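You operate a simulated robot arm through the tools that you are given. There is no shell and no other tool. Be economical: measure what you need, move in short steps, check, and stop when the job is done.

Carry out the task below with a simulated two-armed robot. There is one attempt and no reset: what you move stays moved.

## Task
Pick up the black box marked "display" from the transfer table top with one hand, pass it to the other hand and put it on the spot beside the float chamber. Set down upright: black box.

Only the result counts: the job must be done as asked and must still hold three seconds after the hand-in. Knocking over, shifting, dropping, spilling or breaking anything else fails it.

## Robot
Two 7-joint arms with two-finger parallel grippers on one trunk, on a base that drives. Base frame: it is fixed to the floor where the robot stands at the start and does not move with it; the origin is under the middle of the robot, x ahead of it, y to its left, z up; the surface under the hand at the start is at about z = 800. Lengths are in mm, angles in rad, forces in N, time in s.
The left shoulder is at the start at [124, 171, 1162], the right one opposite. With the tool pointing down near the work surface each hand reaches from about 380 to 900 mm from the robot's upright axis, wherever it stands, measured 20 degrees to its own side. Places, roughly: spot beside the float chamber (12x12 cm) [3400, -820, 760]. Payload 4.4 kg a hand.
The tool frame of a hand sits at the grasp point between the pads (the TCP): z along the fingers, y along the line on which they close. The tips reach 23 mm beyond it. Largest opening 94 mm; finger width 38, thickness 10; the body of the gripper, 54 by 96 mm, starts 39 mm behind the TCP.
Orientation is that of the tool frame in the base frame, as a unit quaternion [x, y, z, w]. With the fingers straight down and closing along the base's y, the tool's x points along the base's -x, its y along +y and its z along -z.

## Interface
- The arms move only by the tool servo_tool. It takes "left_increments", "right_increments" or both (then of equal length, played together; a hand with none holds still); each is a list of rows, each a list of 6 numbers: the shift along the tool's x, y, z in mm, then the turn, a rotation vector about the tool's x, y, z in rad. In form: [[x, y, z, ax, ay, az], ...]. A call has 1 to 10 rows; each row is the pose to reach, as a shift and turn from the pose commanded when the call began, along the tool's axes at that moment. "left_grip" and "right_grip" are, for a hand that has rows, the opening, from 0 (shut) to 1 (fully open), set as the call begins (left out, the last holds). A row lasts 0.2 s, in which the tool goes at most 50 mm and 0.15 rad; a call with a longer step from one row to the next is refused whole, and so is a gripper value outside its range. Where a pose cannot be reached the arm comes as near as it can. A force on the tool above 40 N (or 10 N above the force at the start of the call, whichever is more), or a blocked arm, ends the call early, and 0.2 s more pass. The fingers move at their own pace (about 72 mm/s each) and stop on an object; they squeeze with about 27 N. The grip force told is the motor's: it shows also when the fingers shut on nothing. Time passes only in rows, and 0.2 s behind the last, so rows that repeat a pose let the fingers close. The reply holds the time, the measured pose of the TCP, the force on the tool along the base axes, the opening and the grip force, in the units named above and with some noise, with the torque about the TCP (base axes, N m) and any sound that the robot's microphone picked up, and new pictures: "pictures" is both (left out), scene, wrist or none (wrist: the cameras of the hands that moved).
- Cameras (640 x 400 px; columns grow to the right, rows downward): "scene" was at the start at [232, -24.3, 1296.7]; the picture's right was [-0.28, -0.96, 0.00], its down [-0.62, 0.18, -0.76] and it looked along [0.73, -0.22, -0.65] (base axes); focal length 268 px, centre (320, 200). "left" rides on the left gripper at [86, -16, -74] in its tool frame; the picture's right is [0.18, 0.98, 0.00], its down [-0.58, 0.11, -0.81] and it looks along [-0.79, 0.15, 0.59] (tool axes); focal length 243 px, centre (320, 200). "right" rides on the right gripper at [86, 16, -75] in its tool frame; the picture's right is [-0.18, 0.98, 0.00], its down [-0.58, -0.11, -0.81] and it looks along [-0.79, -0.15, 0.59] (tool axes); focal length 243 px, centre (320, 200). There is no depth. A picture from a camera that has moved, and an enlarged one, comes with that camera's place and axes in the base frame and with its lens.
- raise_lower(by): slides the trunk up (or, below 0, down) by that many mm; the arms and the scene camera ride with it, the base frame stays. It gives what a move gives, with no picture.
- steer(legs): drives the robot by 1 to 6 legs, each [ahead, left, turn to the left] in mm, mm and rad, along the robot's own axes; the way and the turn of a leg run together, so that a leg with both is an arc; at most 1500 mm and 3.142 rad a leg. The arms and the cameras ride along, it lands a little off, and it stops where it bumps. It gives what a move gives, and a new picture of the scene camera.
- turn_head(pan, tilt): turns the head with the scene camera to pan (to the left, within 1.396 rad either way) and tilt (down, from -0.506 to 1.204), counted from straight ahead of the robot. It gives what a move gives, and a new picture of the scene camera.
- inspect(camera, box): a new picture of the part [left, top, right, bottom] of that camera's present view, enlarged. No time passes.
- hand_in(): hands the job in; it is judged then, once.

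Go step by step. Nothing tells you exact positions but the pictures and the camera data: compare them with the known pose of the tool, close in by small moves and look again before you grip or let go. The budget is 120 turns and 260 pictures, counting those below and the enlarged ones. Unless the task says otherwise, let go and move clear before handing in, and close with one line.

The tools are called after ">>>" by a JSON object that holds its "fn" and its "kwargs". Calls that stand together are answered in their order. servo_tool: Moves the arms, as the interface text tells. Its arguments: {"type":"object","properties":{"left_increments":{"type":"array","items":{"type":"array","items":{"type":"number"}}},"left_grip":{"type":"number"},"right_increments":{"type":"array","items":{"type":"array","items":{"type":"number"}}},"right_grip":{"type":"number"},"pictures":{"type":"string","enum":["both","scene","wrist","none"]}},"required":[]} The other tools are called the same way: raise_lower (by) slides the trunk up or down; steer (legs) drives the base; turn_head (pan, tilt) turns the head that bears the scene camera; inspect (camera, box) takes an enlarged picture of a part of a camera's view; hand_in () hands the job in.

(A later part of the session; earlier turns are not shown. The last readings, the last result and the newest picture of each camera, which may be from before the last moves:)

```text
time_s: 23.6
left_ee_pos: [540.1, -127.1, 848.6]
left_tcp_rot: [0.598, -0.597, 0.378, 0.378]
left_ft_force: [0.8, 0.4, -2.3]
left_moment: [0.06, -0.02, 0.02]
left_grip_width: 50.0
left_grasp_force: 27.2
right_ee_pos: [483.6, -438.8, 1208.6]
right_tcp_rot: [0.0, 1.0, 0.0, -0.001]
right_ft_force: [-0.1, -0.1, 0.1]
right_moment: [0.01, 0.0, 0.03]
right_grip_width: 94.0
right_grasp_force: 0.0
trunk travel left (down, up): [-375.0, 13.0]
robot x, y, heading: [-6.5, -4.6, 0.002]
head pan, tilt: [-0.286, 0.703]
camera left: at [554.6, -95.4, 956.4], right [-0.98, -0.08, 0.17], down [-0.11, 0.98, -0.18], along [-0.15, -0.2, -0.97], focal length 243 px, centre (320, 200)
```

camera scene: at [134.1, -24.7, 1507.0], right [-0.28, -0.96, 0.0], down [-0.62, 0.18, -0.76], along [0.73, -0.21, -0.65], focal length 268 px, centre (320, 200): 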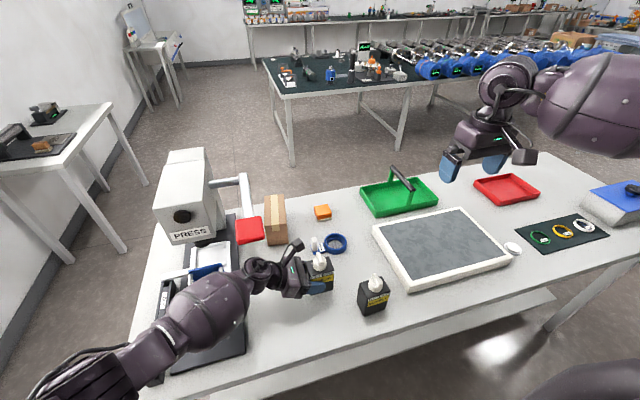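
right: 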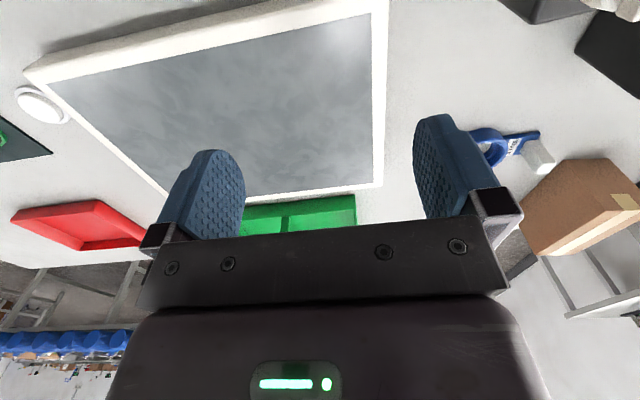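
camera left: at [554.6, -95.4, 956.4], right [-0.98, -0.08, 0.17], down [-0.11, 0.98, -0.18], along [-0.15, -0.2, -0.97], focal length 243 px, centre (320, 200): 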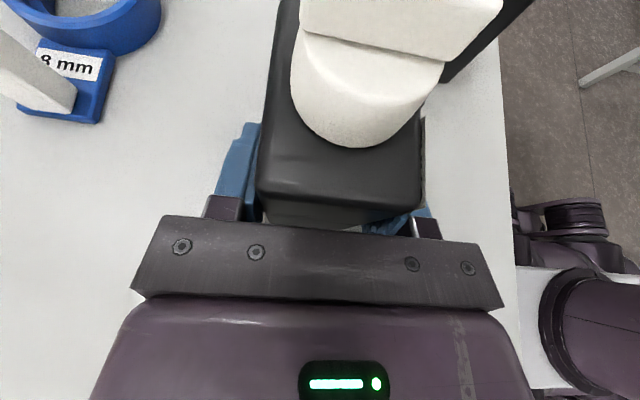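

It still hangs by a hair. I'll lower 2 mm more, then release and drop the hand 14 mm.

>>> {"fn": "servo_tool", "kwargs": {"left_increments": [[-0.9, 0, 0.4, 0, 0, 0], [-1.8, 0, 0.9, 0, 0, 0], [-1.8, 0, 0.9, 0, 0, 0]], "pictures": "none"}}

>>> {"fn": "servo_tool", "kwargs": {"left_increments": [[0, 0, 0, 0, 0, 0], [0, 0, 0, 0, 0, 0], [-5, 0, 0.5, 0, 0, 0], [-10, 0, 1, 0, 0, 0], [-14, 0, 3, 0, 0, 0], [-14, 0, 3, 0, 0, 0]], "left_grip": 1}}

```text
time_s: 24.4
left_ee_pos: [538.7, -126.4, 848.5]
left_tcp_rot: [-0.597, 0.597, -0.379, -0.379]
left_ft_force: [-0.8, 4.3, 13.0]
left_moment: [0.45, 0.14, 0.03]
left_grip_width: 49.6
left_grasp_force: 27.2
right_ee_pos: [483.2, -438.1, 1208.3]
right_tcp_rot: [-0.001, 1.0, 0.0, 0.0]
right_ft_force: [0.4, 1.3, -0.5]
right_moment: [-0.01, 0.03, 0.02]
right_grip_width: 94.2
right_grasp_force: 0.0
trunk travel left (down, up): [-375.0, 13.0]
robot x, y, heading: [-3.2, -5.3, 0.001]
head pan, tilt: [-0.286, 0.703]
```

```text
time_s: 25.8
left_ee_pos: [538.6, -122.7, 834.0]
left_tcp_rot: [0.598, -0.597, 0.379, 0.378]
left_ft_force: [-0.6, 0.2, 0.2]
left_moment: [-0.05, 0.03, -0.02]
left_grip_width: 94.1
left_grasp_force: 0.0
right_ee_pos: [484.1, -440.0, 1209.2]
right_tcp_rot: [-0.001, 1.0, 0.0, 0.0]
right_ft_force: [0.1, 0.1, 0.5]
right_moment: [-0.01, 0.0, 0.0]
right_grip_width: 94.1
right_grasp_force: 0.1
trunk travel left (down, up): [-375.0, 13.0]
robot x, y, heading: [-0.8, -0.1, 0.008]
head pan, tilt: [-0.286, 0.703]
camera scene: at [133.9, -24.4, 1507.0], right [-0.28, -0.96, 0.0], down [-0.62, 0.18, -0.76], along [0.73, -0.21, -0.65], focal length 268 px, centre (320, 200)
camera left: at [554.8, -91.9, 941.4], right [-0.98, -0.08, 0.17], down [-0.11, 0.98, -0.18], along [-0.15, -0.2, -0.97], focal length 243 px, centre (320, 200)
```

scene: 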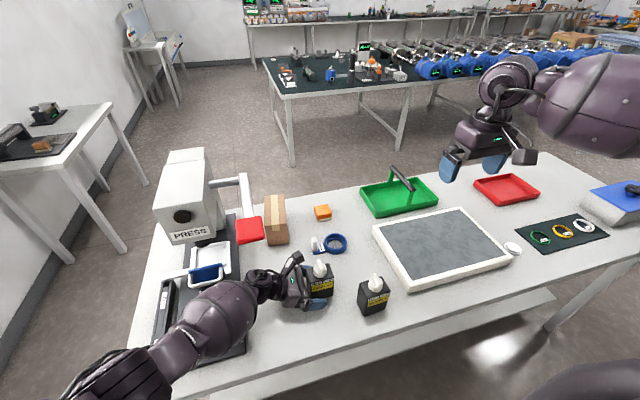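
left: 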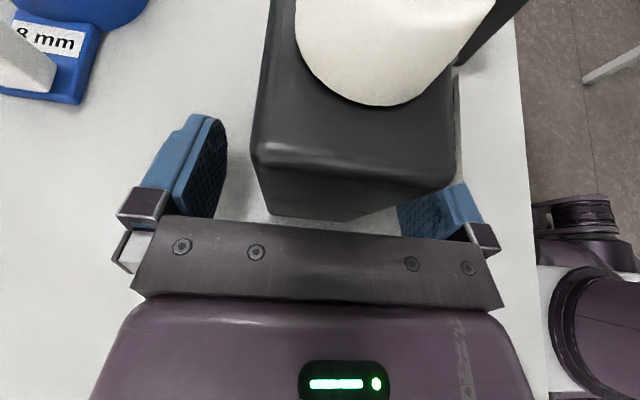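

The face is at y≈-110. I'll go in 3 mm more, close and lift gently.

>>> {"fn": "servo_tool", "kwargs": {"left_increments": [[0.8, 0, 3, 0, 0, 0], [0.8, 0, 3, 0, 0, 0]], "pictures": "none"}}

>>> {"fn": "servo_tool", "kwargs": {"left_increments": [[0, 0, 0, 0, 0, 0], [0, 0, 0, 0, 0, 0], [0, 0, 0, 0, 0, 0], [0, 0, 0, 0, 0, 0], [0, 0, 0, 0, 0, 0]], "left_grip": 0, "pictures": "wrist"}}

>>> {"fn": "servo_tool", "kwargs": {"left_increments": [[5.4, 0, -2.6, 0, 0, 0], [10.8, 0, -5.2, 0, 0, 0], [10.8, 0, -5.2, 0, 0, 0]], "pictures": "wrist"}}

```text
time_s: 26.4
left_ee_pos: [539.9, -124.6, 831.9]
left_tcp_rot: [-0.598, 0.598, -0.377, -0.378]
left_ft_force: [-0.1, 1.4, 0.0]
left_moment: [-0.01, 0.01, -0.02]
left_grip_width: 94.0
left_grasp_force: 0.0
right_ee_pos: [484.1, -439.4, 1209.9]
right_tcp_rot: [-0.001, 1.0, 0.0, 0.0]
right_ft_force: [0.2, -0.3, 0.2]
right_moment: [0.0, 0.0, 0.0]
right_grip_width: 93.8
right_grasp_force: 0.1
trunk travel left (down, up): [-375.0, 13.0]
robot x, y, heading: [0.8, -1.8, 0.001]
head pan, tilt: [-0.286, 0.703]
```

```text
time_s: 27.6
left_ee_pos: [539.6, -123.8, 832.0]
left_tcp_rot: [0.598, -0.597, 0.378, 0.378]
left_ft_force: [-0.2, 0.4, 2.0]
left_moment: [0.02, -0.02, 0.03]
left_grip_width: 50.0
left_grasp_force: 26.8
right_ee_pos: [483.2, -439.5, 1209.7]
right_tcp_rot: [-0.001, 1.0, 0.001, 0.0]
right_ft_force: [-0.5, 0.0, 0.5]
right_moment: [-0.02, -0.01, 0.01]
right_grip_width: 94.0
right_grasp_force: 0.0
trunk travel left (down, up): [-375.0, 13.0]
robot x, y, heading: [-3.3, -1.1, -0.002]
head pan, tilt: [-0.286, 0.703]
camera left: at [555.4, -94.3, 940.4], right [-0.98, -0.08, 0.17], down [-0.11, 0.98, -0.18], along [-0.15, -0.2, -0.97], focal length 243 px, centre (320, 200)
```

left: 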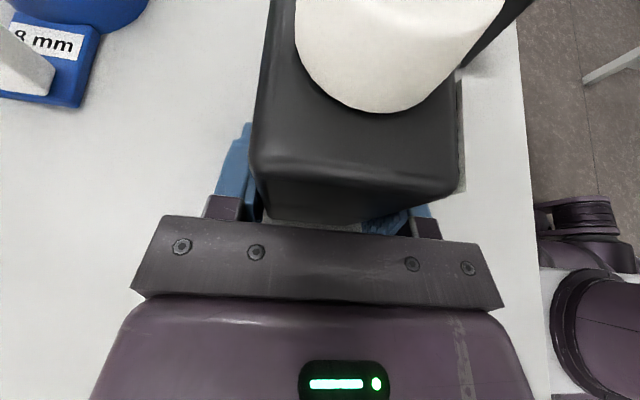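

```text
time_s: 28.4
left_ee_pos: [540.8, -125.3, 843.2]
left_tcp_rot: [0.598, -0.597, 0.378, 0.378]
left_ft_force: [0.4, 0.3, -2.1]
left_moment: [0.01, 0.0, -0.03]
left_grip_width: 49.6
left_grasp_force: 26.8
right_ee_pos: [483.5, -439.9, 1208.8]
right_tcp_rot: [0.0, 1.0, 0.001, 0.0]
right_ft_force: [0.4, -0.1, 0.3]
right_moment: [0.0, 0.01, -0.03]
right_grip_width: 93.8
right_grasp_force: 0.0
trunk travel left (down, up): [-375.0, 13.0]
robot x, y, heading: [-0.8, 1.2, 0.002]
head pan, tilt: [-0.286, 0.703]
camera left: at [555.3, -95.1, 952.0], right [-0.98, -0.08, 0.17], down [-0.11, 0.98, -0.18], along [-0.15, -0.19, -0.97], focal length 243 px, centre (320, 200)
```

left: 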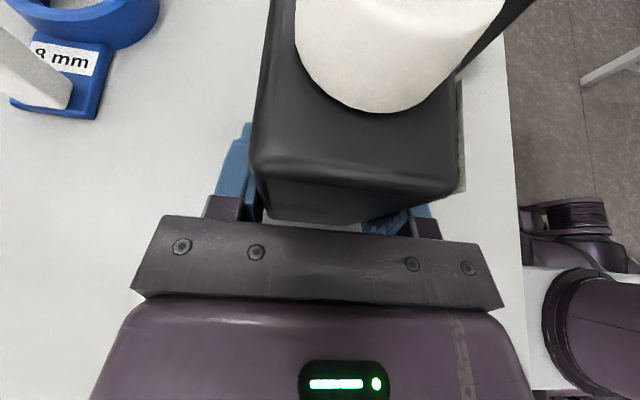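

Held again, with the grip 32 mm above the box bottom and 15 mm in from its left face. I'll lift a little more, retreat in -x clear of the lever, and rise.

>>> {"fn": "servo_tool", "kwargs": {"left_increments": [[22.5, 0, -10.9, 0, 0, 0], [22.5, 40, -10.9, 0, 0, 0], [22.5, 80, -10.9, 0, 0, 0], [22.5, 110, -10.9, 0, 0, 0], [54, 110, -26, 0, 0, 0], [86, 110, -41.4, 0, 0, 0], [118, 110, -56.9, 0, 0, 0], [150, 110, -72.4, 0, 0, 0], [180, 110, -86.9, 0, 0, 0]]}}

```text
time_s: 30.4
left_ee_pos: [429.6, -125.1, 1044.2]
left_tcp_rot: [0.598, -0.597, 0.378, 0.379]
left_ft_force: [-0.3, 0.0, -2.0]
left_moment: [0.03, 0.06, 0.0]
left_grip_width: 49.8
left_grasp_force: 27.0
right_ee_pos: [483.5, -439.4, 1208.9]
right_tcp_rot: [-0.001, 1.0, -0.001, 0.0]
right_ft_force: [0.8, 0.0, -0.2]
right_moment: [-0.01, -0.01, 0.01]
right_grip_width: 94.2
right_grasp_force: 0.0
trunk travel left (down, up): [-375.0, 13.0]
robot x, y, heading: [-2.4, -0.3, 0.001]
head pan, tilt: [-0.286, 0.703]
camera scene: at [133.9, -24.8, 1507.0], right [-0.28, -0.96, 0.0], down [-0.62, 0.18, -0.76], along [0.73, -0.21, -0.65], focal length 268 px, centre (320, 200)
camera left: at [444.9, -94.8, 1152.4], right [-0.98, -0.08, 0.17], down [-0.11, 0.98, -0.18], along [-0.15, -0.19, -0.97], focal length 243 px, centre (320, 200)
```

scene: 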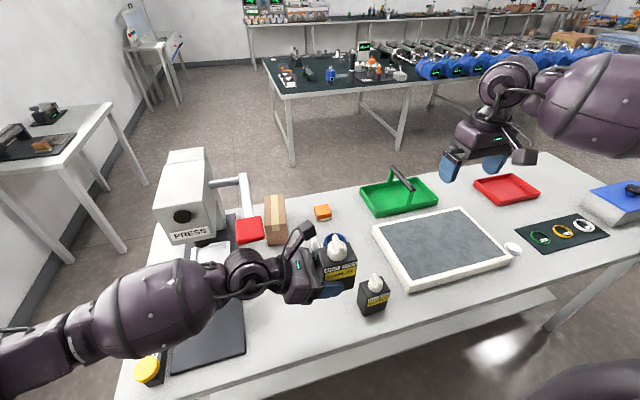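
left: 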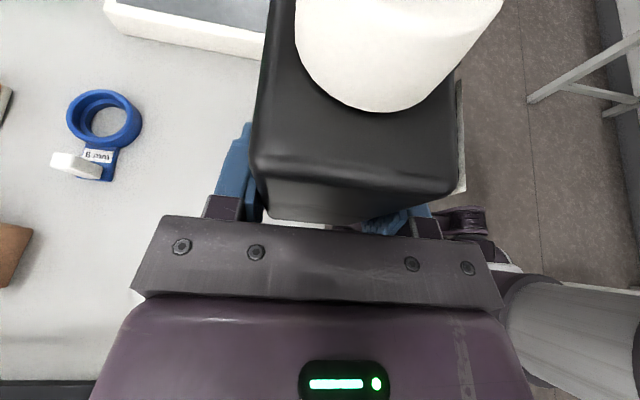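

The box is secure and clear of everything. Now I orient the right hand to point left, level with a slight downward tilt, for the hand-over.

>>> {"fn": "servo_tool", "kwargs": {"right_increments": [[0, 0, 0, 0, 0, 0.15], [0, 0, 0, 0, 0, 0.3], [0, 0, 0, 0, 0, 0.45], [0, 0, 0, 0, 0, 0.6], [0, 0, 0, 0, 0, 0.75], [0, 0, 0, 0, 0, 0.9], [0, 0, 0, 0, 0, 1.05], [0, 0, 0, 0, 0, 1.2], [0, 0, 0, 0, 0, 1.35], [0, 0, 0, 0, 0, 1.5]], "pictures": "none"}}

>>> {"fn": "servo_tool", "kwargs": {"right_increments": [[0, 0, 0, -0.0046, 0.13, 0.0708], [0, 0, 0, -0.0096, 0.27, 0.0708], [0, 0, 0, -0.0145, 0.41, 0.0708], [0, 0, 0, -0.0195, 0.55, 0.0708], [0, 0, 0, -0.0244, 0.69, 0.0708], [0, 0, 0, -0.0294, 0.83, 0.0708], [0, 0, 0, -0.0343, 0.97, 0.0708], [0, 0, 0, -0.0393, 1.11, 0.0708], [0, 0, 0, -0.0443, 1.25, 0.0708], [0, 0, 0, -0.0492, 1.39, 0.0708]]}}

```text
time_s: 32.6
left_ee_pos: [431.0, -126.6, 1043.5]
left_tcp_rot: [0.598, -0.598, 0.378, 0.378]
left_ft_force: [-0.1, -0.6, -1.7]
left_moment: [0.02, 0.0, 0.0]
left_grip_width: 49.7
left_grasp_force: 27.3
right_ee_pos: [483.4, -440.2, 1209.2]
right_tcp_rot: [0.682, 0.731, 0.0, 0.0]
right_ft_force: [0.7, 0.2, -0.4]
right_moment: [0.0, -0.01, 0.04]
right_grip_width: 93.8
right_grasp_force: 0.1
trunk travel left (down, up): [-375.0, 13.0]
robot x, y, heading: [0.1, -4.0, 0.003]
head pan, tilt: [-0.286, 0.703]
```

```text
time_s: 34.8
left_ee_pos: [429.5, -126.4, 1043.6]
left_tcp_rot: [0.598, -0.598, 0.378, 0.378]
left_ft_force: [-0.1, -0.1, -1.7]
left_moment: [0.04, 0.01, 0.02]
left_grip_width: 49.8
left_grasp_force: 27.3
right_ee_pos: [484.3, -440.5, 1209.0]
right_tcp_rot: [0.545, 0.539, 0.453, -0.455]
right_ft_force: [-0.3, 0.4, 0.6]
right_moment: [0.0, -0.01, 0.01]
right_grip_width: 94.0
right_grasp_force: 0.1
trunk travel left (down, up): [-375.0, 13.0]
robot x, y, heading: [-2.7, -0.5, 0.002]
head pan, tilt: [-0.286, 0.703]
camera scene: at [134.2, -24.8, 1507.0], right [-0.28, -0.96, 0.0], down [-0.62, 0.18, -0.76], along [0.73, -0.21, -0.65], focal length 268 px, centre (320, 200)
camera right: at [500.7, -498.7, 1306.9], right [0.98, -0.04, -0.19], down [-0.12, -0.9, -0.43], along [-0.15, 0.44, -0.88], focal length 243 px, centre (320, 200)
```

scene: 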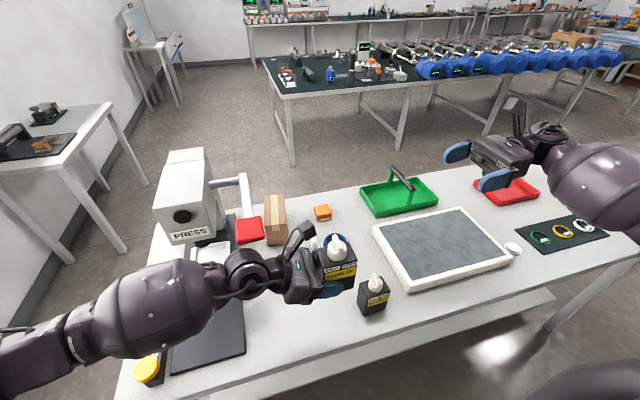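
right: 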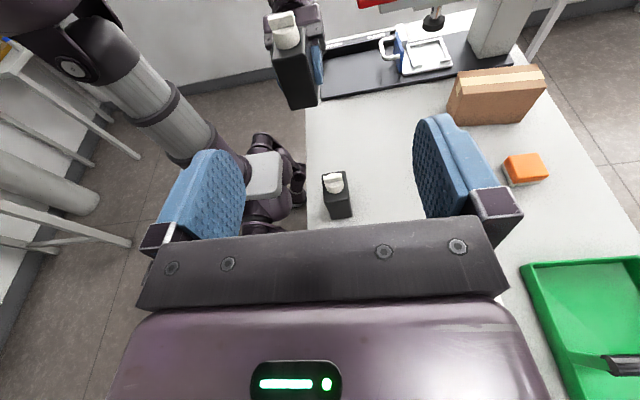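

The right hand's orientation is good. I'll approach to about 50 mm short of the box's right face.

>>> {"fn": "servo_tool", "kwargs": {"right_increments": [[-14.8, -9, 34.8, 0, 0, 0], [-29.6, -18, 69.6, 0, 0, 0], [-44.4, -27, 104.4, 0, 0, 0], [-59.2, -36, 139.1, 0, 0, 0], [-74, -45, 173.9, 0, 0, 0], [-88.8, -54, 208.7, 0, 0, 0], [-88.8, -54, 208.7, 0, 0, 0]]}}

>>> {"fn": "inspect", "kwargs": {"camera": "scene", "box": [270, 200, 420, 300]}}

```text
time_s: 36.4
left_ee_pos: [429.3, -126.9, 1044.1]
left_tcp_rot: [0.598, -0.597, 0.378, 0.377]
left_ft_force: [-0.6, -0.7, -1.8]
left_moment: [0.01, 0.0, 0.0]
left_grip_width: 49.8
left_grasp_force: 27.0
right_ee_pos: [432.9, -248.6, 1083.0]
right_tcp_rot: [0.546, 0.539, 0.453, -0.454]
right_ft_force: [-0.4, 0.0, -0.2]
right_moment: [-0.04, -0.02, 0.0]
right_grip_width: 94.1
right_grasp_force: 0.0
trunk travel left (down, up): [-375.0, 13.0]
robot x, y, heading: [0.1, -0.5, 0.004]
head pan, tilt: [-0.286, 0.703]
camera scene: at [134.1, -25.0, 1507.0], right [-0.28, -0.96, 0.0], down [-0.62, 0.18, -0.76], along [0.73, -0.21, -0.65], focal length 268 px, centre (320, 200)
camera right: at [448.8, -307.4, 1182.2], right [0.98, -0.04, -0.19], down [-0.12, -0.9, -0.43], along [-0.15, 0.44, -0.88], focal length 243 px, centre (320, 200)
```

scene: 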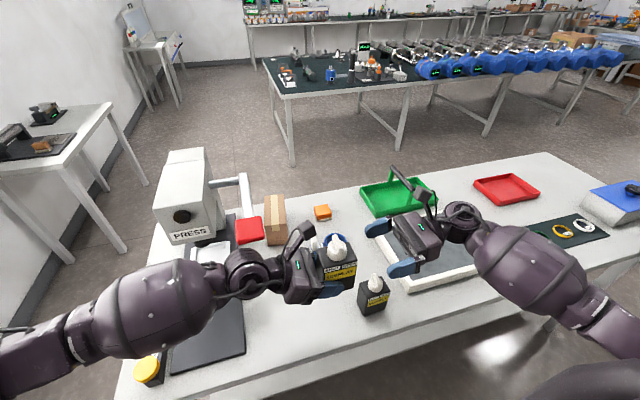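
right: 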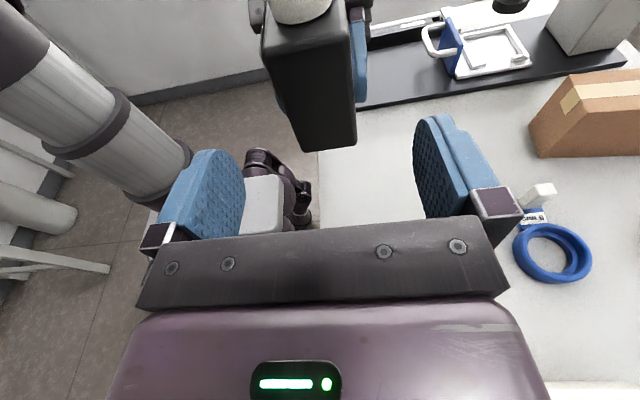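

```text
4.00 times, centred on (345, 250) of scene
camera zoom: at [134.1, -25.0, 1507.0], right [-0.28, -0.96, 0.0], down [-0.62, 0.18, -0.76], along [0.73, -0.21, -0.65], focal length 1072 px, centre (220, 0)
```

zoom: 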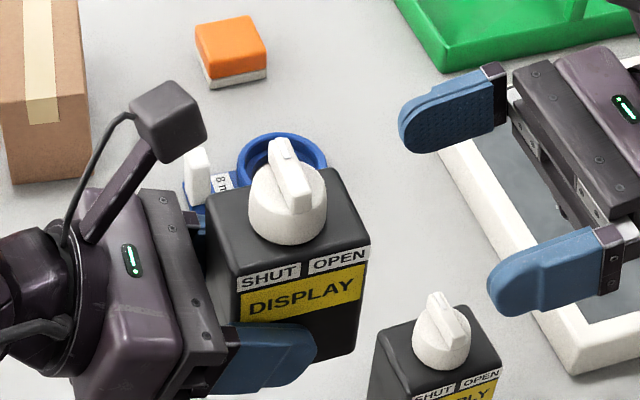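

The right face is at y≈-172, x 406–453. I'll advance 60 mm with the fingers straddling it, then look.

>>> {"fn": "servo_tool", "kwargs": {"right_increments": [[6.2, -3, 29.3, 0, 0, 0], [12.5, -3, 58.7, 0, 0, 0], [12.5, -3, 58.7, 0, 0, 0]]}}

>>> {"fn": "inspect", "kwargs": {"camera": "scene", "box": [270, 200, 420, 300]}}

```text
time_s: 37.2
left_ee_pos: [429.6, -125.0, 1043.8]
left_tcp_rot: [0.598, -0.598, 0.377, 0.378]
left_ft_force: [-0.3, -1.4, -2.1]
left_moment: [0.04, -0.02, 0.03]
left_grip_width: 49.7
left_grasp_force: 27.0
right_ee_pos: [428.2, -189.6, 1086.0]
right_tcp_rot: [0.546, 0.539, 0.453, -0.454]
right_ft_force: [0.4, -0.7, 0.2]
right_moment: [0.0, -0.01, 0.0]
right_grip_width: 94.0
right_grasp_force: 0.0
trunk travel left (down, up): [-375.0, 13.0]
robot x, y, heading: [-2.4, -0.7, 0.009]
head pan, tilt: [-0.286, 0.703]
camera scene: at [133.8, -25.0, 1507.0], right [-0.28, -0.96, 0.0], down [-0.62, 0.18, -0.76], along [0.73, -0.21, -0.65], focal length 268 px, centre (320, 200)
camera right: at [445.5, -247.4, 1183.9], right [0.98, -0.04, -0.19], down [-0.12, -0.9, -0.43], along [-0.15, 0.44, -0.88], focal length 243 px, centre (320, 200)
```

scene: 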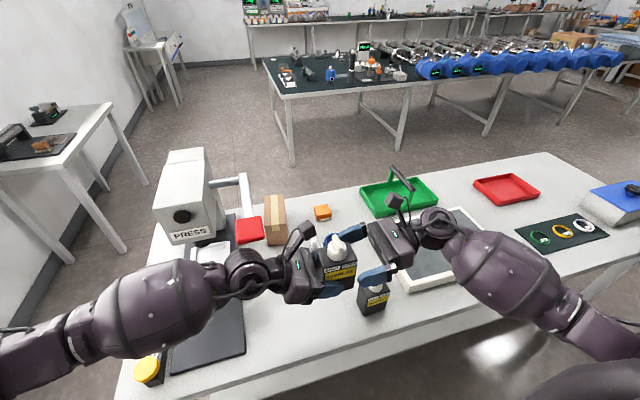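
right: 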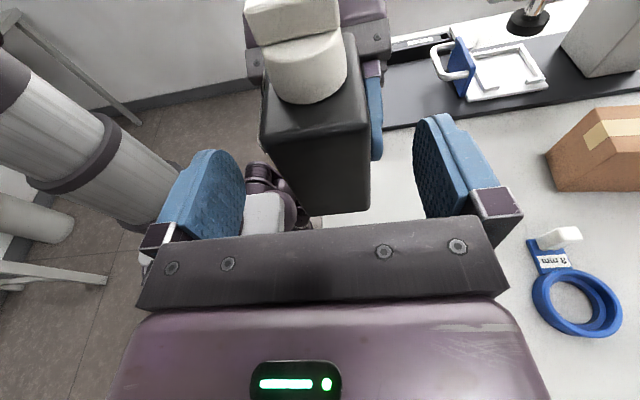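

```text
4.00 times, centred on (345, 250) of scene
camera zoom: at [133.8, -25.0, 1507.0], right [-0.28, -0.96, 0.0], down [-0.62, 0.18, -0.76], along [0.73, -0.21, -0.65], focal length 1072 px, centre (220, 0)
```

zoom: 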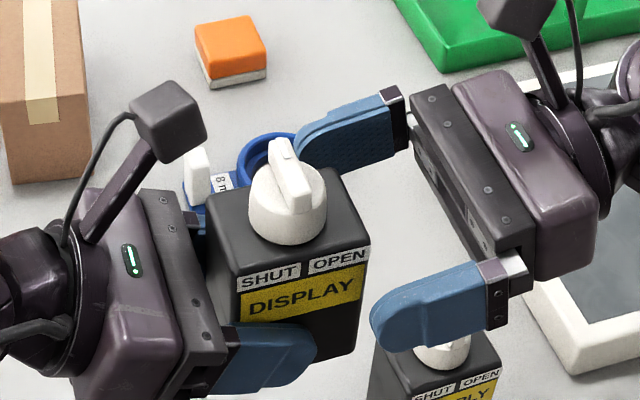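

The alignment looks right. I'll advance the last 32 mm and look before closing.

>>> {"fn": "servo_tool", "kwargs": {"right_increments": [[4, 1, 15, 0, 0, 0], [7.6, 1, 31.1, 0, 0, 0], [7.6, 1, 31.1, 0, 0, 0]]}}

>>> {"fn": "inspect", "kwargs": {"camera": "scene", "box": [270, 200, 420, 300]}}

```text
time_s: 38.0
left_ee_pos: [429.4, -124.9, 1044.7]
left_tcp_rot: [0.598, -0.597, 0.378, 0.378]
left_ft_force: [0.1, 0.5, -2.0]
left_moment: [0.06, -0.01, 0.03]
left_grip_width: 49.6
left_grasp_force: 27.4
right_ee_pos: [428.7, -158.4, 1087.1]
right_tcp_rot: [0.547, 0.54, 0.452, -0.453]
right_ft_force: [0.7, 0.3, 0.6]
right_moment: [-0.04, 0.03, 0.03]
right_grip_width: 93.9
right_grasp_force: 0.1
trunk travel left (down, up): [-375.0, 13.0]
robot x, y, heading: [-2.5, -1.2, 0.006]
head pan, tilt: [-0.286, 0.703]
camera scene: at [134.0, -24.9, 1507.0], right [-0.28, -0.96, 0.0], down [-0.62, 0.18, -0.76], along [0.73, -0.21, -0.65], focal length 268 px, centre (320, 200)
camera right: at [445.6, -216.4, 1185.5], right [0.98, -0.04, -0.19], down [-0.12, -0.9, -0.43], along [-0.15, 0.44, -0.88], focal length 243 px, centre (320, 200)
```

scene: 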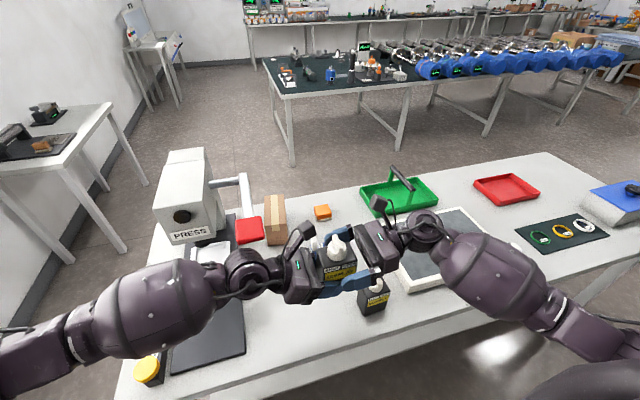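
right: 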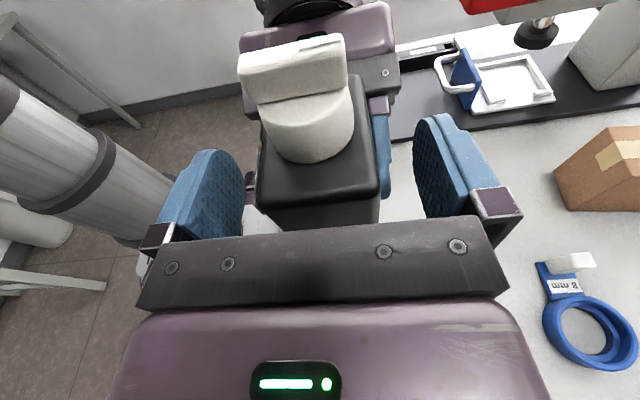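

```text
4.00 times, centred on (345, 250) of scene
camera zoom: at [134.0, -24.9, 1507.0], right [-0.28, -0.96, 0.0], down [-0.62, 0.18, -0.76], along [0.73, -0.21, -0.65], focal length 1072 px, centre (220, 0)
```

zoom: 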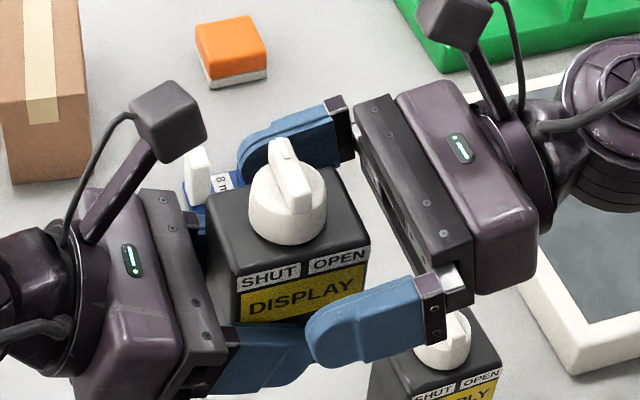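

The right fingers sit over the upper half, above the left fingers. I'm closing the right gripper now.

>>> {"fn": "servo_tool", "kwargs": {"right_increments": [[0, 0, 0, 0, 0, 0], [0, 0, 0, 0, 0, 0], [0, 0, 0, 0, 0, 0], [0, 0, 0, 0, 0, 0], [0, 0, 0, 0, 0, 0]], "right_grip": 0}}

>>> {"fn": "inspect", "kwargs": {"camera": "scene", "box": [270, 200, 420, 300]}}

```text
time_s: 39.2
left_ee_pos: [430.2, -125.2, 1043.4]
left_tcp_rot: [-0.597, 0.598, -0.377, -0.379]
left_ft_force: [-9.8, 1.3, 0.0]
left_moment: [-0.07, 0.39, -0.51]
left_grip_width: 49.5
left_grasp_force: 27.3
right_ee_pos: [428.8, -158.9, 1087.0]
right_tcp_rot: [0.547, 0.539, 0.453, -0.452]
right_ft_force: [9.8, -0.4, -0.6]
right_moment: [-0.03, -0.8, 0.19]
right_grip_width: 50.0
right_grasp_force: 27.2
trunk travel left (down, up): [-375.0, 13.0]
robot x, y, heading: [-4.4, -2.7, 0.003]
head pan, tilt: [-0.286, 0.703]
camera scene: at [134.0, -24.6, 1507.0], right [-0.28, -0.96, 0.0], down [-0.62, 0.18, -0.76], along [0.73, -0.21, -0.65], focal length 268 px, centre (320, 200)
camera right: at [445.8, -216.5, 1185.5], right [0.98, -0.04, -0.19], down [-0.12, -0.9, -0.43], along [-0.15, 0.44, -0.89], focal length 243 px, centre (320, 200)
```

scene: 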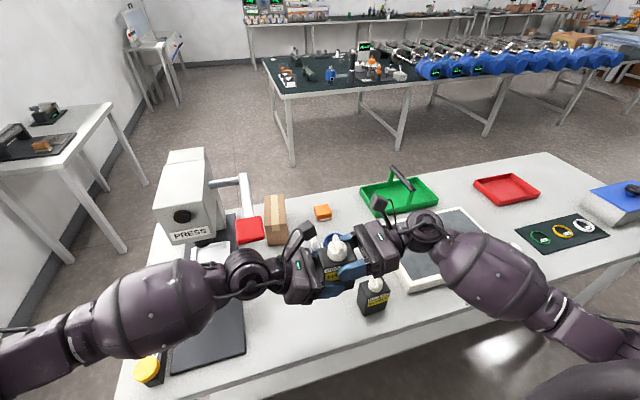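
right: 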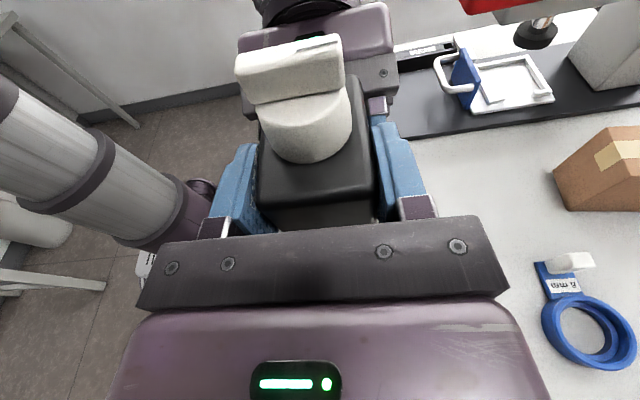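

```text
4.00 times, centred on (345, 250) of scene
camera zoom: at [134.0, -24.6, 1507.0], right [-0.28, -0.96, 0.0], down [-0.62, 0.18, -0.76], along [0.73, -0.21, -0.65], focal length 1072 px, centre (220, 0)
```

zoom: 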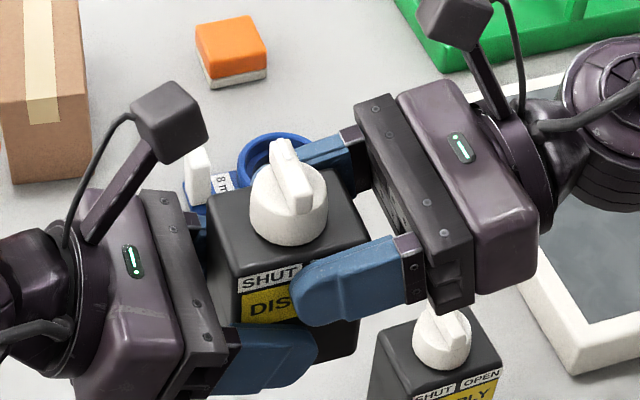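

Both hands hold it, the right at 50.0 mm and 27 N. I'll ease the 10 N side load with a 1 mm shift, then release the left hand.

>>> {"fn": "servo_tool", "kwargs": {"right_increments": [[0, 1, 0, 0, 0, 0], [0, 1, 0, 0, 0, 0]], "pictures": "none"}}

>>> {"fn": "servo_tool", "kwargs": {"left_increments": [[0, 0, 0, 0, 0, 0], [0, 0, 0, 0, 0, 0], [0, 0, 0, 0, 0, 0]], "left_grip": 1}}

```text
time_s: 39.8
left_ee_pos: [430.0, -125.9, 1044.1]
left_tcp_rot: [0.598, -0.597, 0.378, 0.378]
left_ft_force: [-8.8, 1.5, 1.6]
left_moment: [-0.08, 0.65, -0.53]
left_grip_width: 49.8
left_grasp_force: 26.6
right_ee_pos: [429.5, -157.8, 1087.9]
right_tcp_rot: [0.546, 0.539, 0.453, -0.453]
right_ft_force: [8.1, -2.9, -2.9]
right_moment: [-0.08, -1.02, 0.22]
right_grip_width: 50.0
right_grasp_force: 26.9
trunk travel left (down, up): [-375.0, 13.0]
robot x, y, heading: [-3.8, -0.1, 0.003]
head pan, tilt: [-0.286, 0.703]
```

```text
time_s: 40.6
left_ee_pos: [429.9, -125.7, 1044.9]
left_tcp_rot: [0.598, -0.598, 0.378, 0.378]
left_ft_force: [0.1, 0.4, 1.6]
left_moment: [-0.03, 0.05, -0.01]
left_grip_width: 93.8
left_grasp_force: 0.1
right_ee_pos: [430.2, -157.7, 1087.6]
right_tcp_rot: [0.547, 0.54, 0.452, -0.453]
right_ft_force: [0.2, -0.1, -0.6]
right_moment: [-0.06, 0.0, 0.02]
right_grip_width: 49.8
right_grasp_force: 27.1
trunk travel left (down, up): [-375.0, 13.0]
robot x, y, heading: [-2.9, -2.2, -0.004]
head pan, tilt: [-0.286, 0.703]
camera scene: at [134.0, -24.6, 1507.0], right [-0.28, -0.96, 0.0], down [-0.62, 0.18, -0.76], along [0.73, -0.21, -0.65], focal length 268 px, centre (320, 200)
camera left: at [445.3, -94.6, 1152.3], right [-0.98, -0.08, 0.17], down [-0.11, 0.98, -0.18], along [-0.15, -0.2, -0.97], focal length 243 px, centre (320, 200)
```

scene: 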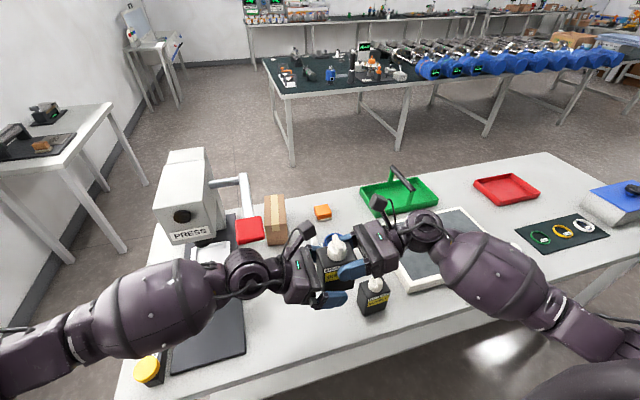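
left: 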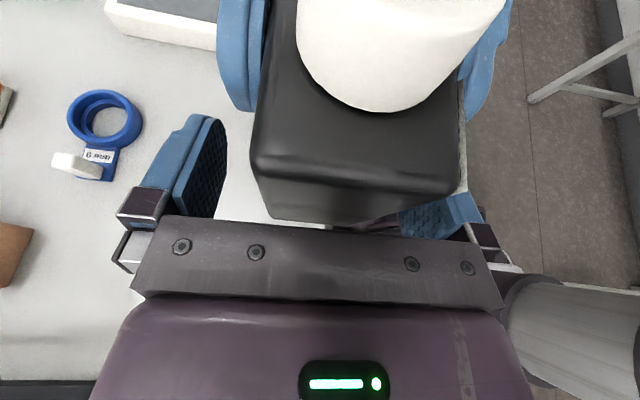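

The left hand is open and the box stays with the right. I'll withdraw the left hand toward +y.

>>> {"fn": "servo_tool", "kwargs": {"left_increments": [[-8.7, 0, -18, 0, 0, 0], [-17.4, 0, -36, 0, 0, 0], [-30.5, 0, -63, 0, 0, 0], [-43.5, 0, -90, 0, 0, 0]]}}

>>> {"fn": "inspect", "kwargs": {"camera": "scene", "box": [270, 200, 420, 300]}}

```text
time_s: 41.6
left_ee_pos: [428.5, -24.3, 1043.8]
left_tcp_rot: [0.597, -0.597, 0.378, 0.378]
left_ft_force: [-0.3, -0.4, -0.2]
left_moment: [0.0, 0.01, -0.02]
left_grip_width: 94.1
left_grasp_force: 0.0
right_ee_pos: [429.3, -157.1, 1088.3]
right_tcp_rot: [0.547, 0.539, 0.453, -0.453]
right_ft_force: [-0.2, -0.9, 0.0]
right_moment: [-0.03, 0.0, 0.02]
right_grip_width: 49.6
right_grasp_force: 26.9
trunk travel left (down, up): [-375.0, 13.0]
robot x, y, heading: [-1.9, 1.4, 0.003]
head pan, tilt: [-0.286, 0.703]
camera scene: at [133.7, -24.1, 1507.1], right [-0.28, -0.96, 0.0], down [-0.62, 0.18, -0.76], along [0.73, -0.21, -0.65], focal length 268 px, centre (320, 200)
camera left: at [444.6, 6.3, 1152.3], right [-0.98, -0.08, 0.17], down [-0.11, 0.98, -0.18], along [-0.15, -0.2, -0.97], focal length 243 px, centre (320, 200)
```

scene: 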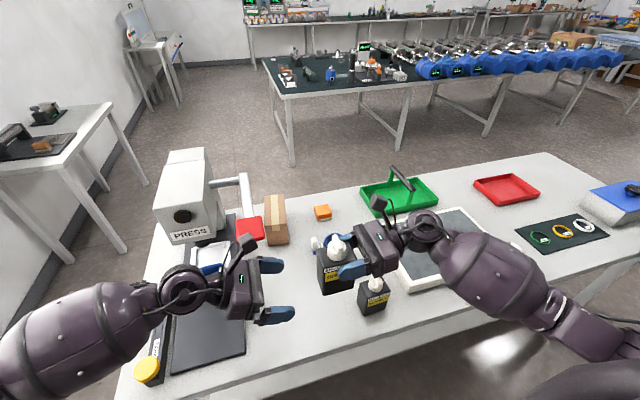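
left: 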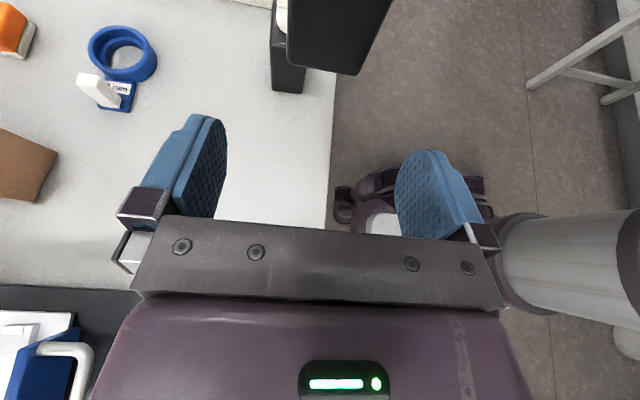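

```text
4.00 times, centred on (345, 250) of scene
camera zoom: at [133.7, -24.1, 1507.1], right [-0.28, -0.96, 0.0], down [-0.62, 0.18, -0.76], along [0.73, -0.21, -0.65], focal length 1072 px, centre (220, 0)
```

zoom: 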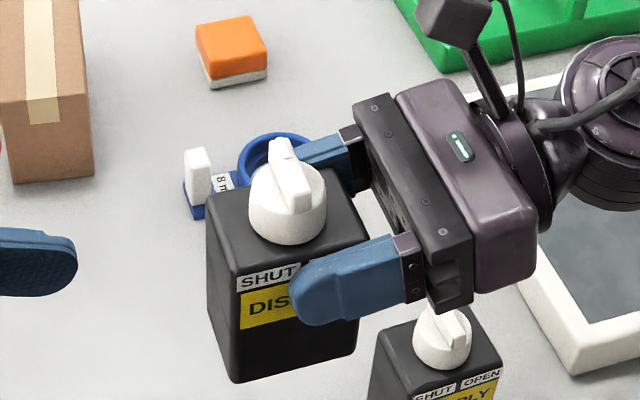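

The hand-over is done and the right hand holds the box. Next I back away from the table and look around for a route to the bench.

>>> {"fn": "steer", "kwargs": {"legs": [[-500, 0, 0]]}}

>>> {"fn": "turn_head", "kwargs": {"pan": 0.5, "tilt": 0.45}}

>>> {"fn": "turn_head", "kwargs": {"pan": -0.6, "tilt": 0.45}}

```text
time_s: 44.5
left_ee_pos: [-75.8, -25.4, 1044.0]
left_tcp_rot: [-0.596, 0.599, -0.377, -0.379]
left_ft_force: [-0.9, 0.7, -0.2]
left_moment: [0.0, -0.04, 0.07]
left_grip_width: 94.1
left_grasp_force: 0.1
right_ee_pos: [-75.8, -160.1, 1087.0]
right_tcp_rot: [0.547, 0.539, 0.453, -0.452]
right_ft_force: [-0.6, -0.4, -0.5]
right_moment: [-0.03, -0.01, -0.05]
right_grip_width: 49.8
right_grasp_force: 27.5
trunk travel left (down, up): [-375.0, 13.0]
robot x, y, heading: [-507.9, -1.0, -0.001]
head pan, tilt: [-0.286, 0.703]
camera scene: at [-371.4, -25.3, 1507.1], right [-0.28, -0.96, 0.0], down [-0.62, 0.18, -0.76], along [0.73, -0.22, -0.65], focal length 268 px, centre (320, 200)
```

scene: 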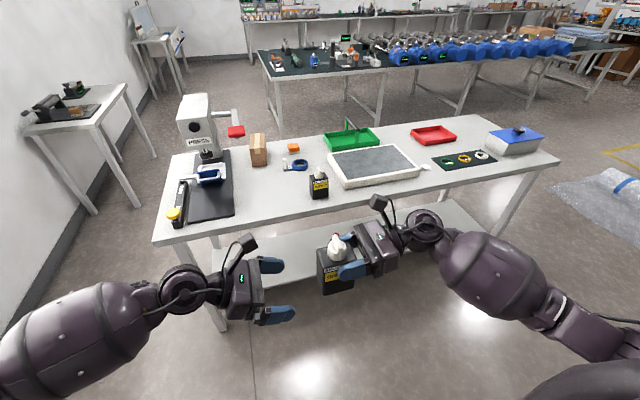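

```text
time_s: 45.7
left_ee_pos: [-74.4, -26.4, 1043.3]
left_tcp_rot: [-0.596, 0.6, -0.376, -0.379]
left_ft_force: [0.0, -1.0, 0.1]
left_moment: [0.02, 0.0, 0.0]
left_grip_width: 94.1
left_grasp_force: 0.0
right_ee_pos: [-76.3, -160.4, 1088.9]
right_tcp_rot: [0.548, 0.539, 0.453, -0.452]
right_ft_force: [0.0, -0.1, -0.3]
right_moment: [-0.03, 0.0, -0.02]
right_grip_width: 50.1
right_grasp_force: 27.2
trunk travel left (down, up): [-375.0, 13.0]
robot x, y, heading: [-508.5, -4.1, -0.003]
head pan, tilt: [0.499, 0.45]
camera scene: at [-371.2, 42.6, 1529.4], right [0.48, -0.88, 0.0], down [-0.38, -0.21, -0.9], along [0.79, 0.43, -0.44], focal length 268 px, centre (320, 200)
```

scene: 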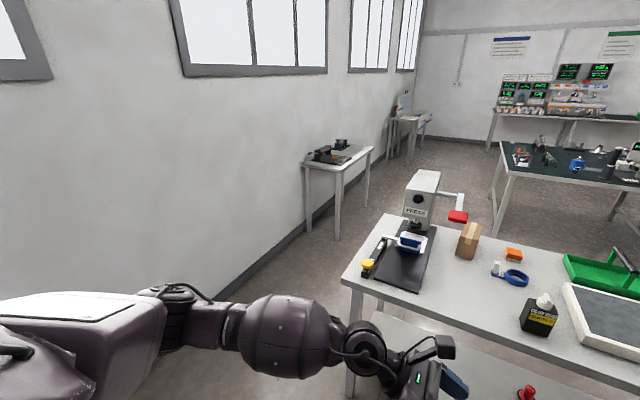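

```text
time_s: 47.0
left_ee_pos: [-74.9, -26.9, 1043.2]
left_tcp_rot: [-0.597, 0.598, -0.377, -0.379]
left_ft_force: [-0.2, 0.3, -0.4]
left_moment: [0.01, 0.02, -0.01]
left_grip_width: 94.2
left_grasp_force: 0.1
right_ee_pos: [-75.9, -160.0, 1087.6]
right_tcp_rot: [0.548, 0.539, 0.453, -0.452]
right_ft_force: [0.0, -0.5, -0.7]
right_moment: [-0.01, 0.01, -0.01]
right_grip_width: 50.0
right_grasp_force: 27.1
trunk travel left (down, up): [-375.0, 13.0]
robot x, y, heading: [-509.2, -1.9, -0.003]
head pan, tilt: [-0.6, 0.45]
camera scene: at [-376.2, -53.2, 1529.5], right [-0.57, -0.82, 0.0], down [-0.36, 0.25, -0.9], along [0.74, -0.51, -0.44], focal length 268 px, centre (320, 200)
```

scene: 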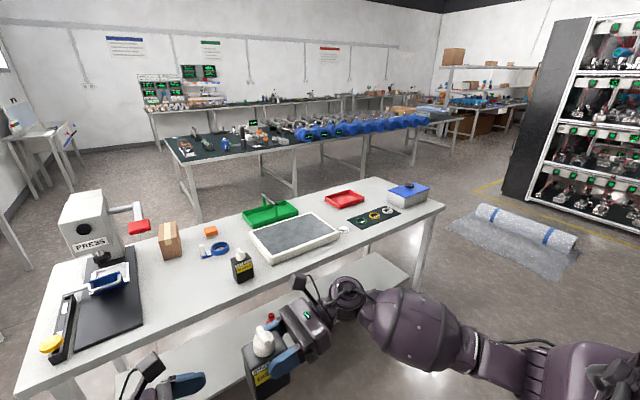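

The bench runs from about x 2390 to 3490, with its left end at y≈-350. The spot at (3400, -820) is near its far side. I'm zooming on the bench.

>>> {"fn": "inspect", "kwargs": {"camera": "scene", "box": [150, 100, 310, 200]}}

```text
4.00 times, centred on (230, 150) of scene
camera zoom: at [-376.2, -53.2, 1529.5], right [-0.57, -0.82, 0.0], down [-0.36, 0.25, -0.9], along [0.74, -0.51, -0.44], focal length 1072 px, centre (680, 400)
```

zoom: 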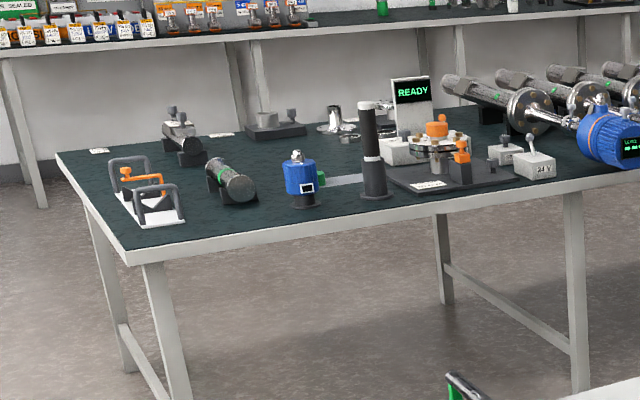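

The left corridor is narrow with the arms spread, so I'll take the right side of the table, with the axis at y≈-2000. I then cross between table and bench toward the bench's left end.

>>> {"fn": "steer", "kwargs": {"legs": [[0, -1000, 0], [0, -1000, 0]]}}

```text
time_s: 64.8
left_ee_pos: [-73.2, -2031.3, 1043.2]
left_tcp_rot: [-0.597, 0.598, -0.377, -0.379]
left_ft_force: [0.2, -0.7, 0.6]
left_moment: [0.01, -0.01, 0.02]
left_grip_width: 93.9
left_grasp_force: 0.1
right_ee_pos: [-72.9, -2162.9, 1088.0]
right_tcp_rot: [0.548, 0.539, 0.453, -0.452]
right_ft_force: [0.4, -0.6, -0.1]
right_moment: [-0.01, -0.02, -0.04]
right_grip_width: 49.6
right_grasp_force: 27.2
trunk travel left (down, up): [-375.0, 13.0]
robot x, y, heading: [-501.5, -2002.9, 0.003]
head pan, tilt: [-0.6, 0.45]
camera scene: at [-374.0, -2057.1, 1529.5], right [-0.57, -0.82, 0.0], down [-0.36, 0.25, -0.9], along [0.74, -0.51, -0.44], focal length 268 px, centre (320, 200)
```

scene: 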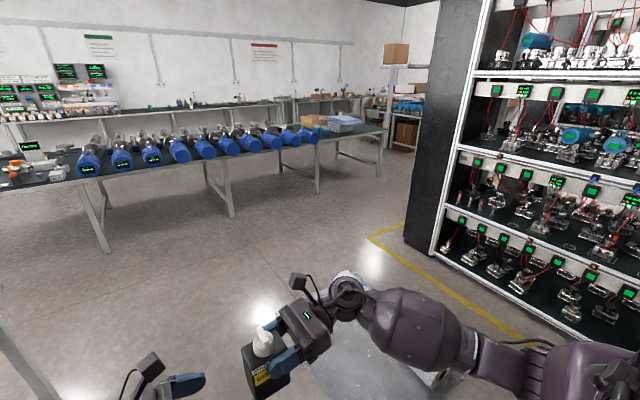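

The way ahead is clear, with the foam roll to the right at y<-2550. I drive ahead to x≈1550, then left to y≈+300.

>>> {"fn": "steer", "kwargs": {"legs": [[1025, 0, 0], [1025, 0, 0]]}}

>>> {"fn": "turn_head", "kwargs": {"pan": 0.6, "tilt": 0.5}}

```text
time_s: 75.0
left_ee_pos: [1963.3, -1981.7, 1043.5]
left_tcp_rot: [0.608, -0.587, 0.385, 0.371]
left_ft_force: [0.2, 1.0, -0.4]
left_moment: [0.01, 0.01, -0.01]
left_grip_width: 94.1
left_grasp_force: 0.1
right_ee_pos: [1966.4, -2113.8, 1088.1]
right_tcp_rot: [0.538, 0.549, 0.445, -0.46]
right_ft_force: [0.2, 0.0, -0.1]
right_moment: [-0.05, -0.02, 0.01]
right_grip_width: 49.5
right_grasp_force: 26.7
trunk travel left (down, up): [-375.0, 13.0]
robot x, y, heading: [1533.9, -1972.4, 0.035]
head pan, tilt: [-0.6, 0.45]
camera scene: at [1663.4, -2018.9, 1529.4], right [-0.54, -0.84, 0.0], down [-0.37, 0.23, -0.9], along [0.76, -0.48, -0.44], focal length 268 px, centre (320, 200)
```

scene: 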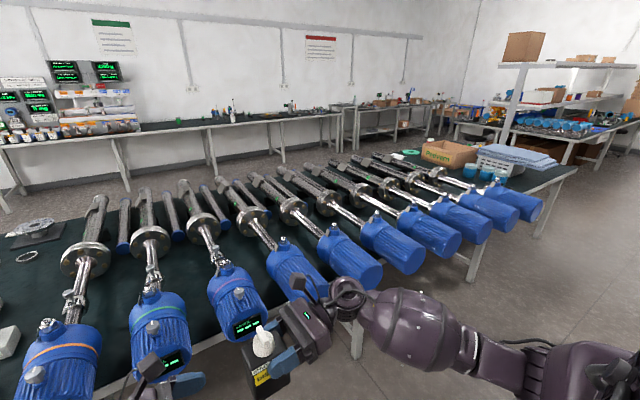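

```text
time_s: 76.3
left_ee_pos: [1963.2, -1981.3, 1042.9]
left_tcp_rot: [0.608, -0.588, 0.383, 0.372]
left_ft_force: [-0.3, 0.6, -1.1]
left_moment: [-0.02, 0.01, 0.0]
left_grip_width: 93.8
left_grasp_force: 0.1
right_ee_pos: [1967.0, -2114.2, 1086.0]
right_tcp_rot: [0.539, 0.549, 0.444, -0.46]
right_ft_force: [-0.7, 0.7, -0.1]
right_moment: [0.0, 0.01, -0.01]
right_grip_width: 49.8
right_grasp_force: 27.2
trunk travel left (down, up): [-375.0, 13.0]
robot x, y, heading: [1528.2, -1972.0, 0.034]
head pan, tilt: [0.6, 0.499]
camera scene: at [1658.6, -1915.8, 1525.0], right [0.59, -0.81, 0.0], down [-0.39, -0.28, -0.88], along [0.71, 0.52, -0.48], focal length 268 px, centre (320, 200)
```

scene: 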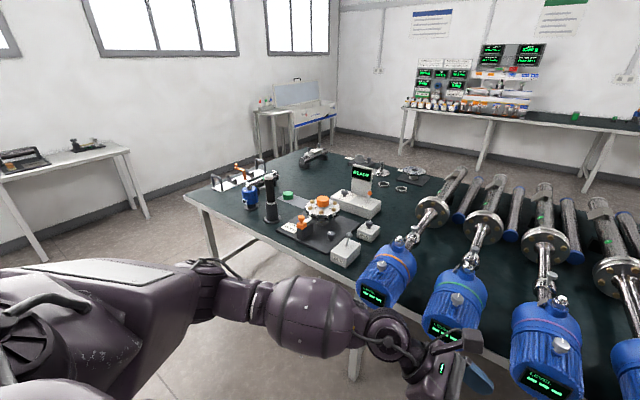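

The bench corner is at about (2375, -338). I fix the heading and drive left to y≈+300.

>>> {"fn": "steer", "kwargs": {"legs": [[0, 0, -0.034], [0, 1130, 0], [0, 1130, 0]]}}

```text
time_s: 96.7
left_ee_pos: [1958.6, 255.8, 1044.3]
left_tcp_rot: [-0.597, 0.598, -0.377, -0.378]
left_ft_force: [-0.9, -0.1, 0.2]
left_moment: [-0.03, -0.02, 0.03]
left_grip_width: 93.9
left_grasp_force: 0.1
right_ee_pos: [1957.2, 124.5, 1087.6]
right_tcp_rot: [0.548, 0.539, 0.453, -0.452]
right_ft_force: [0.1, 0.6, -0.2]
right_moment: [-0.03, -0.04, -0.01]
right_grip_width: 49.7
right_grasp_force: 26.6
trunk travel left (down, up): [-375.0, 13.0]
robot x, y, heading: [1526.0, 282.6, -0.001]
head pan, tilt: [0.6, 0.499]
camera scene: at [1656.6, 334.2, 1525.0], right [0.56, -0.83, 0.0], down [-0.4, -0.27, -0.88], along [0.73, 0.49, -0.48], focal length 268 px, centre (320, 200)
```

scene: 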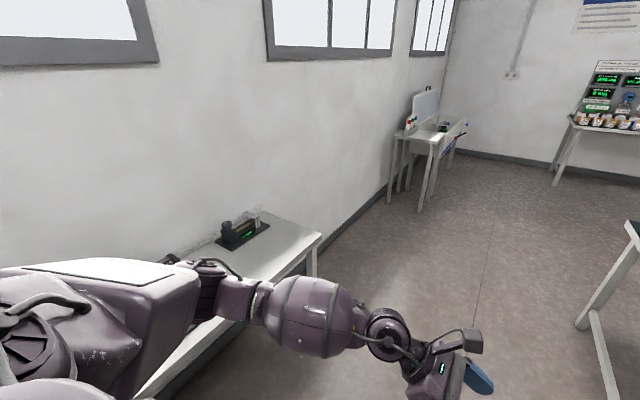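

The side table is at y>919, fine. I drive forward alongside the bench end and look right at the spot region.

>>> {"fn": "steer", "kwargs": {"legs": [[1300, -40, 0]]}}

>>> {"fn": "turn_head", "kwargs": {"pan": -0.95, "tilt": 0.6}}

```text
time_s: 103.2
left_ee_pos: [3255.0, 229.5, 1044.5]
left_tcp_rot: [0.601, -0.594, 0.38, 0.376]
left_ft_force: [-1.0, 0.1, -0.4]
left_moment: [-0.05, 0.01, 0.0]
left_grip_width: 94.3
left_grasp_force: 0.1
right_ee_pos: [3257.0, 97.8, 1088.0]
right_tcp_rot: [0.544, 0.543, 0.449, -0.456]
right_ft_force: [0.3, 0.4, 0.0]
right_moment: [-0.03, 0.0, -0.02]
right_grip_width: 49.9
right_grasp_force: 26.9
trunk travel left (down, up): [-375.0, 13.0]
robot x, y, heading: [2823.0, 249.1, 0.013]
head pan, tilt: [0.6, 0.499]
camera scene: at [2952.8, 302.7, 1525.0], right [0.58, -0.82, 0.0], down [-0.39, -0.28, -0.88], along [0.72, 0.51, -0.48], focal length 268 px, centre (320, 200)
```

scene: 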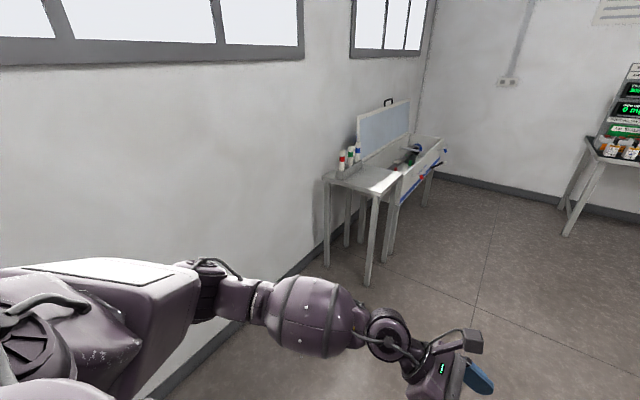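

```text
time_s: 104.8
left_ee_pos: [3254.2, 229.1, 1044.6]
left_tcp_rot: [0.601, -0.594, 0.38, 0.377]
left_ft_force: [0.0, -0.6, 0.3]
left_moment: [0.0, 0.03, 0.0]
left_grip_width: 94.1
left_grasp_force: 0.1
right_ee_pos: [3255.4, 96.9, 1087.9]
right_tcp_rot: [0.544, 0.542, 0.45, -0.456]
right_ft_force: [0.4, -0.6, 0.5]
right_moment: [-0.04, 0.01, -0.02]
right_grip_width: 49.8
right_grasp_force: 26.5
trunk travel left (down, up): [-375.0, 13.0]
robot x, y, heading: [2824.0, 248.2, 0.009]
head pan, tilt: [-0.949, 0.6]
camera scene: at [2930.5, 179.2, 1515.9], right [-0.81, -0.59, 0.0], down [-0.33, 0.46, -0.83], along [0.49, -0.66, -0.56], focal length 268 px, centre (320, 200)
```

scene: 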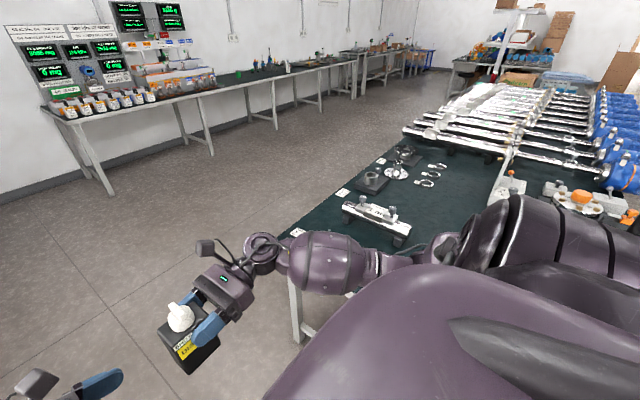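

The far edge of the bench is at about x=3570, so the spot should project near pixel (362, 202). I'm zooming in.

>>> {"fn": "inspect", "kwargs": {"camera": "scene", "box": [280, 120, 460, 250]}}

```text
3.08 times, centred on (370, 185) of scene
camera zoom: at [2930.5, 179.2, 1515.9], right [-0.81, -0.59, 0.0], down [-0.33, 0.46, -0.83], along [0.49, -0.66, -0.56], focal length 824 px, centre (166, 246)
```

zoom: 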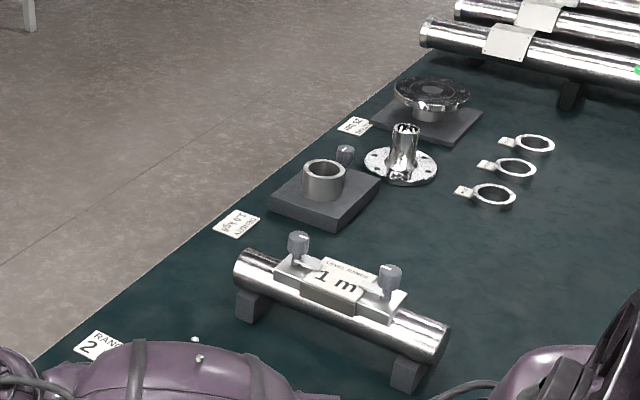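

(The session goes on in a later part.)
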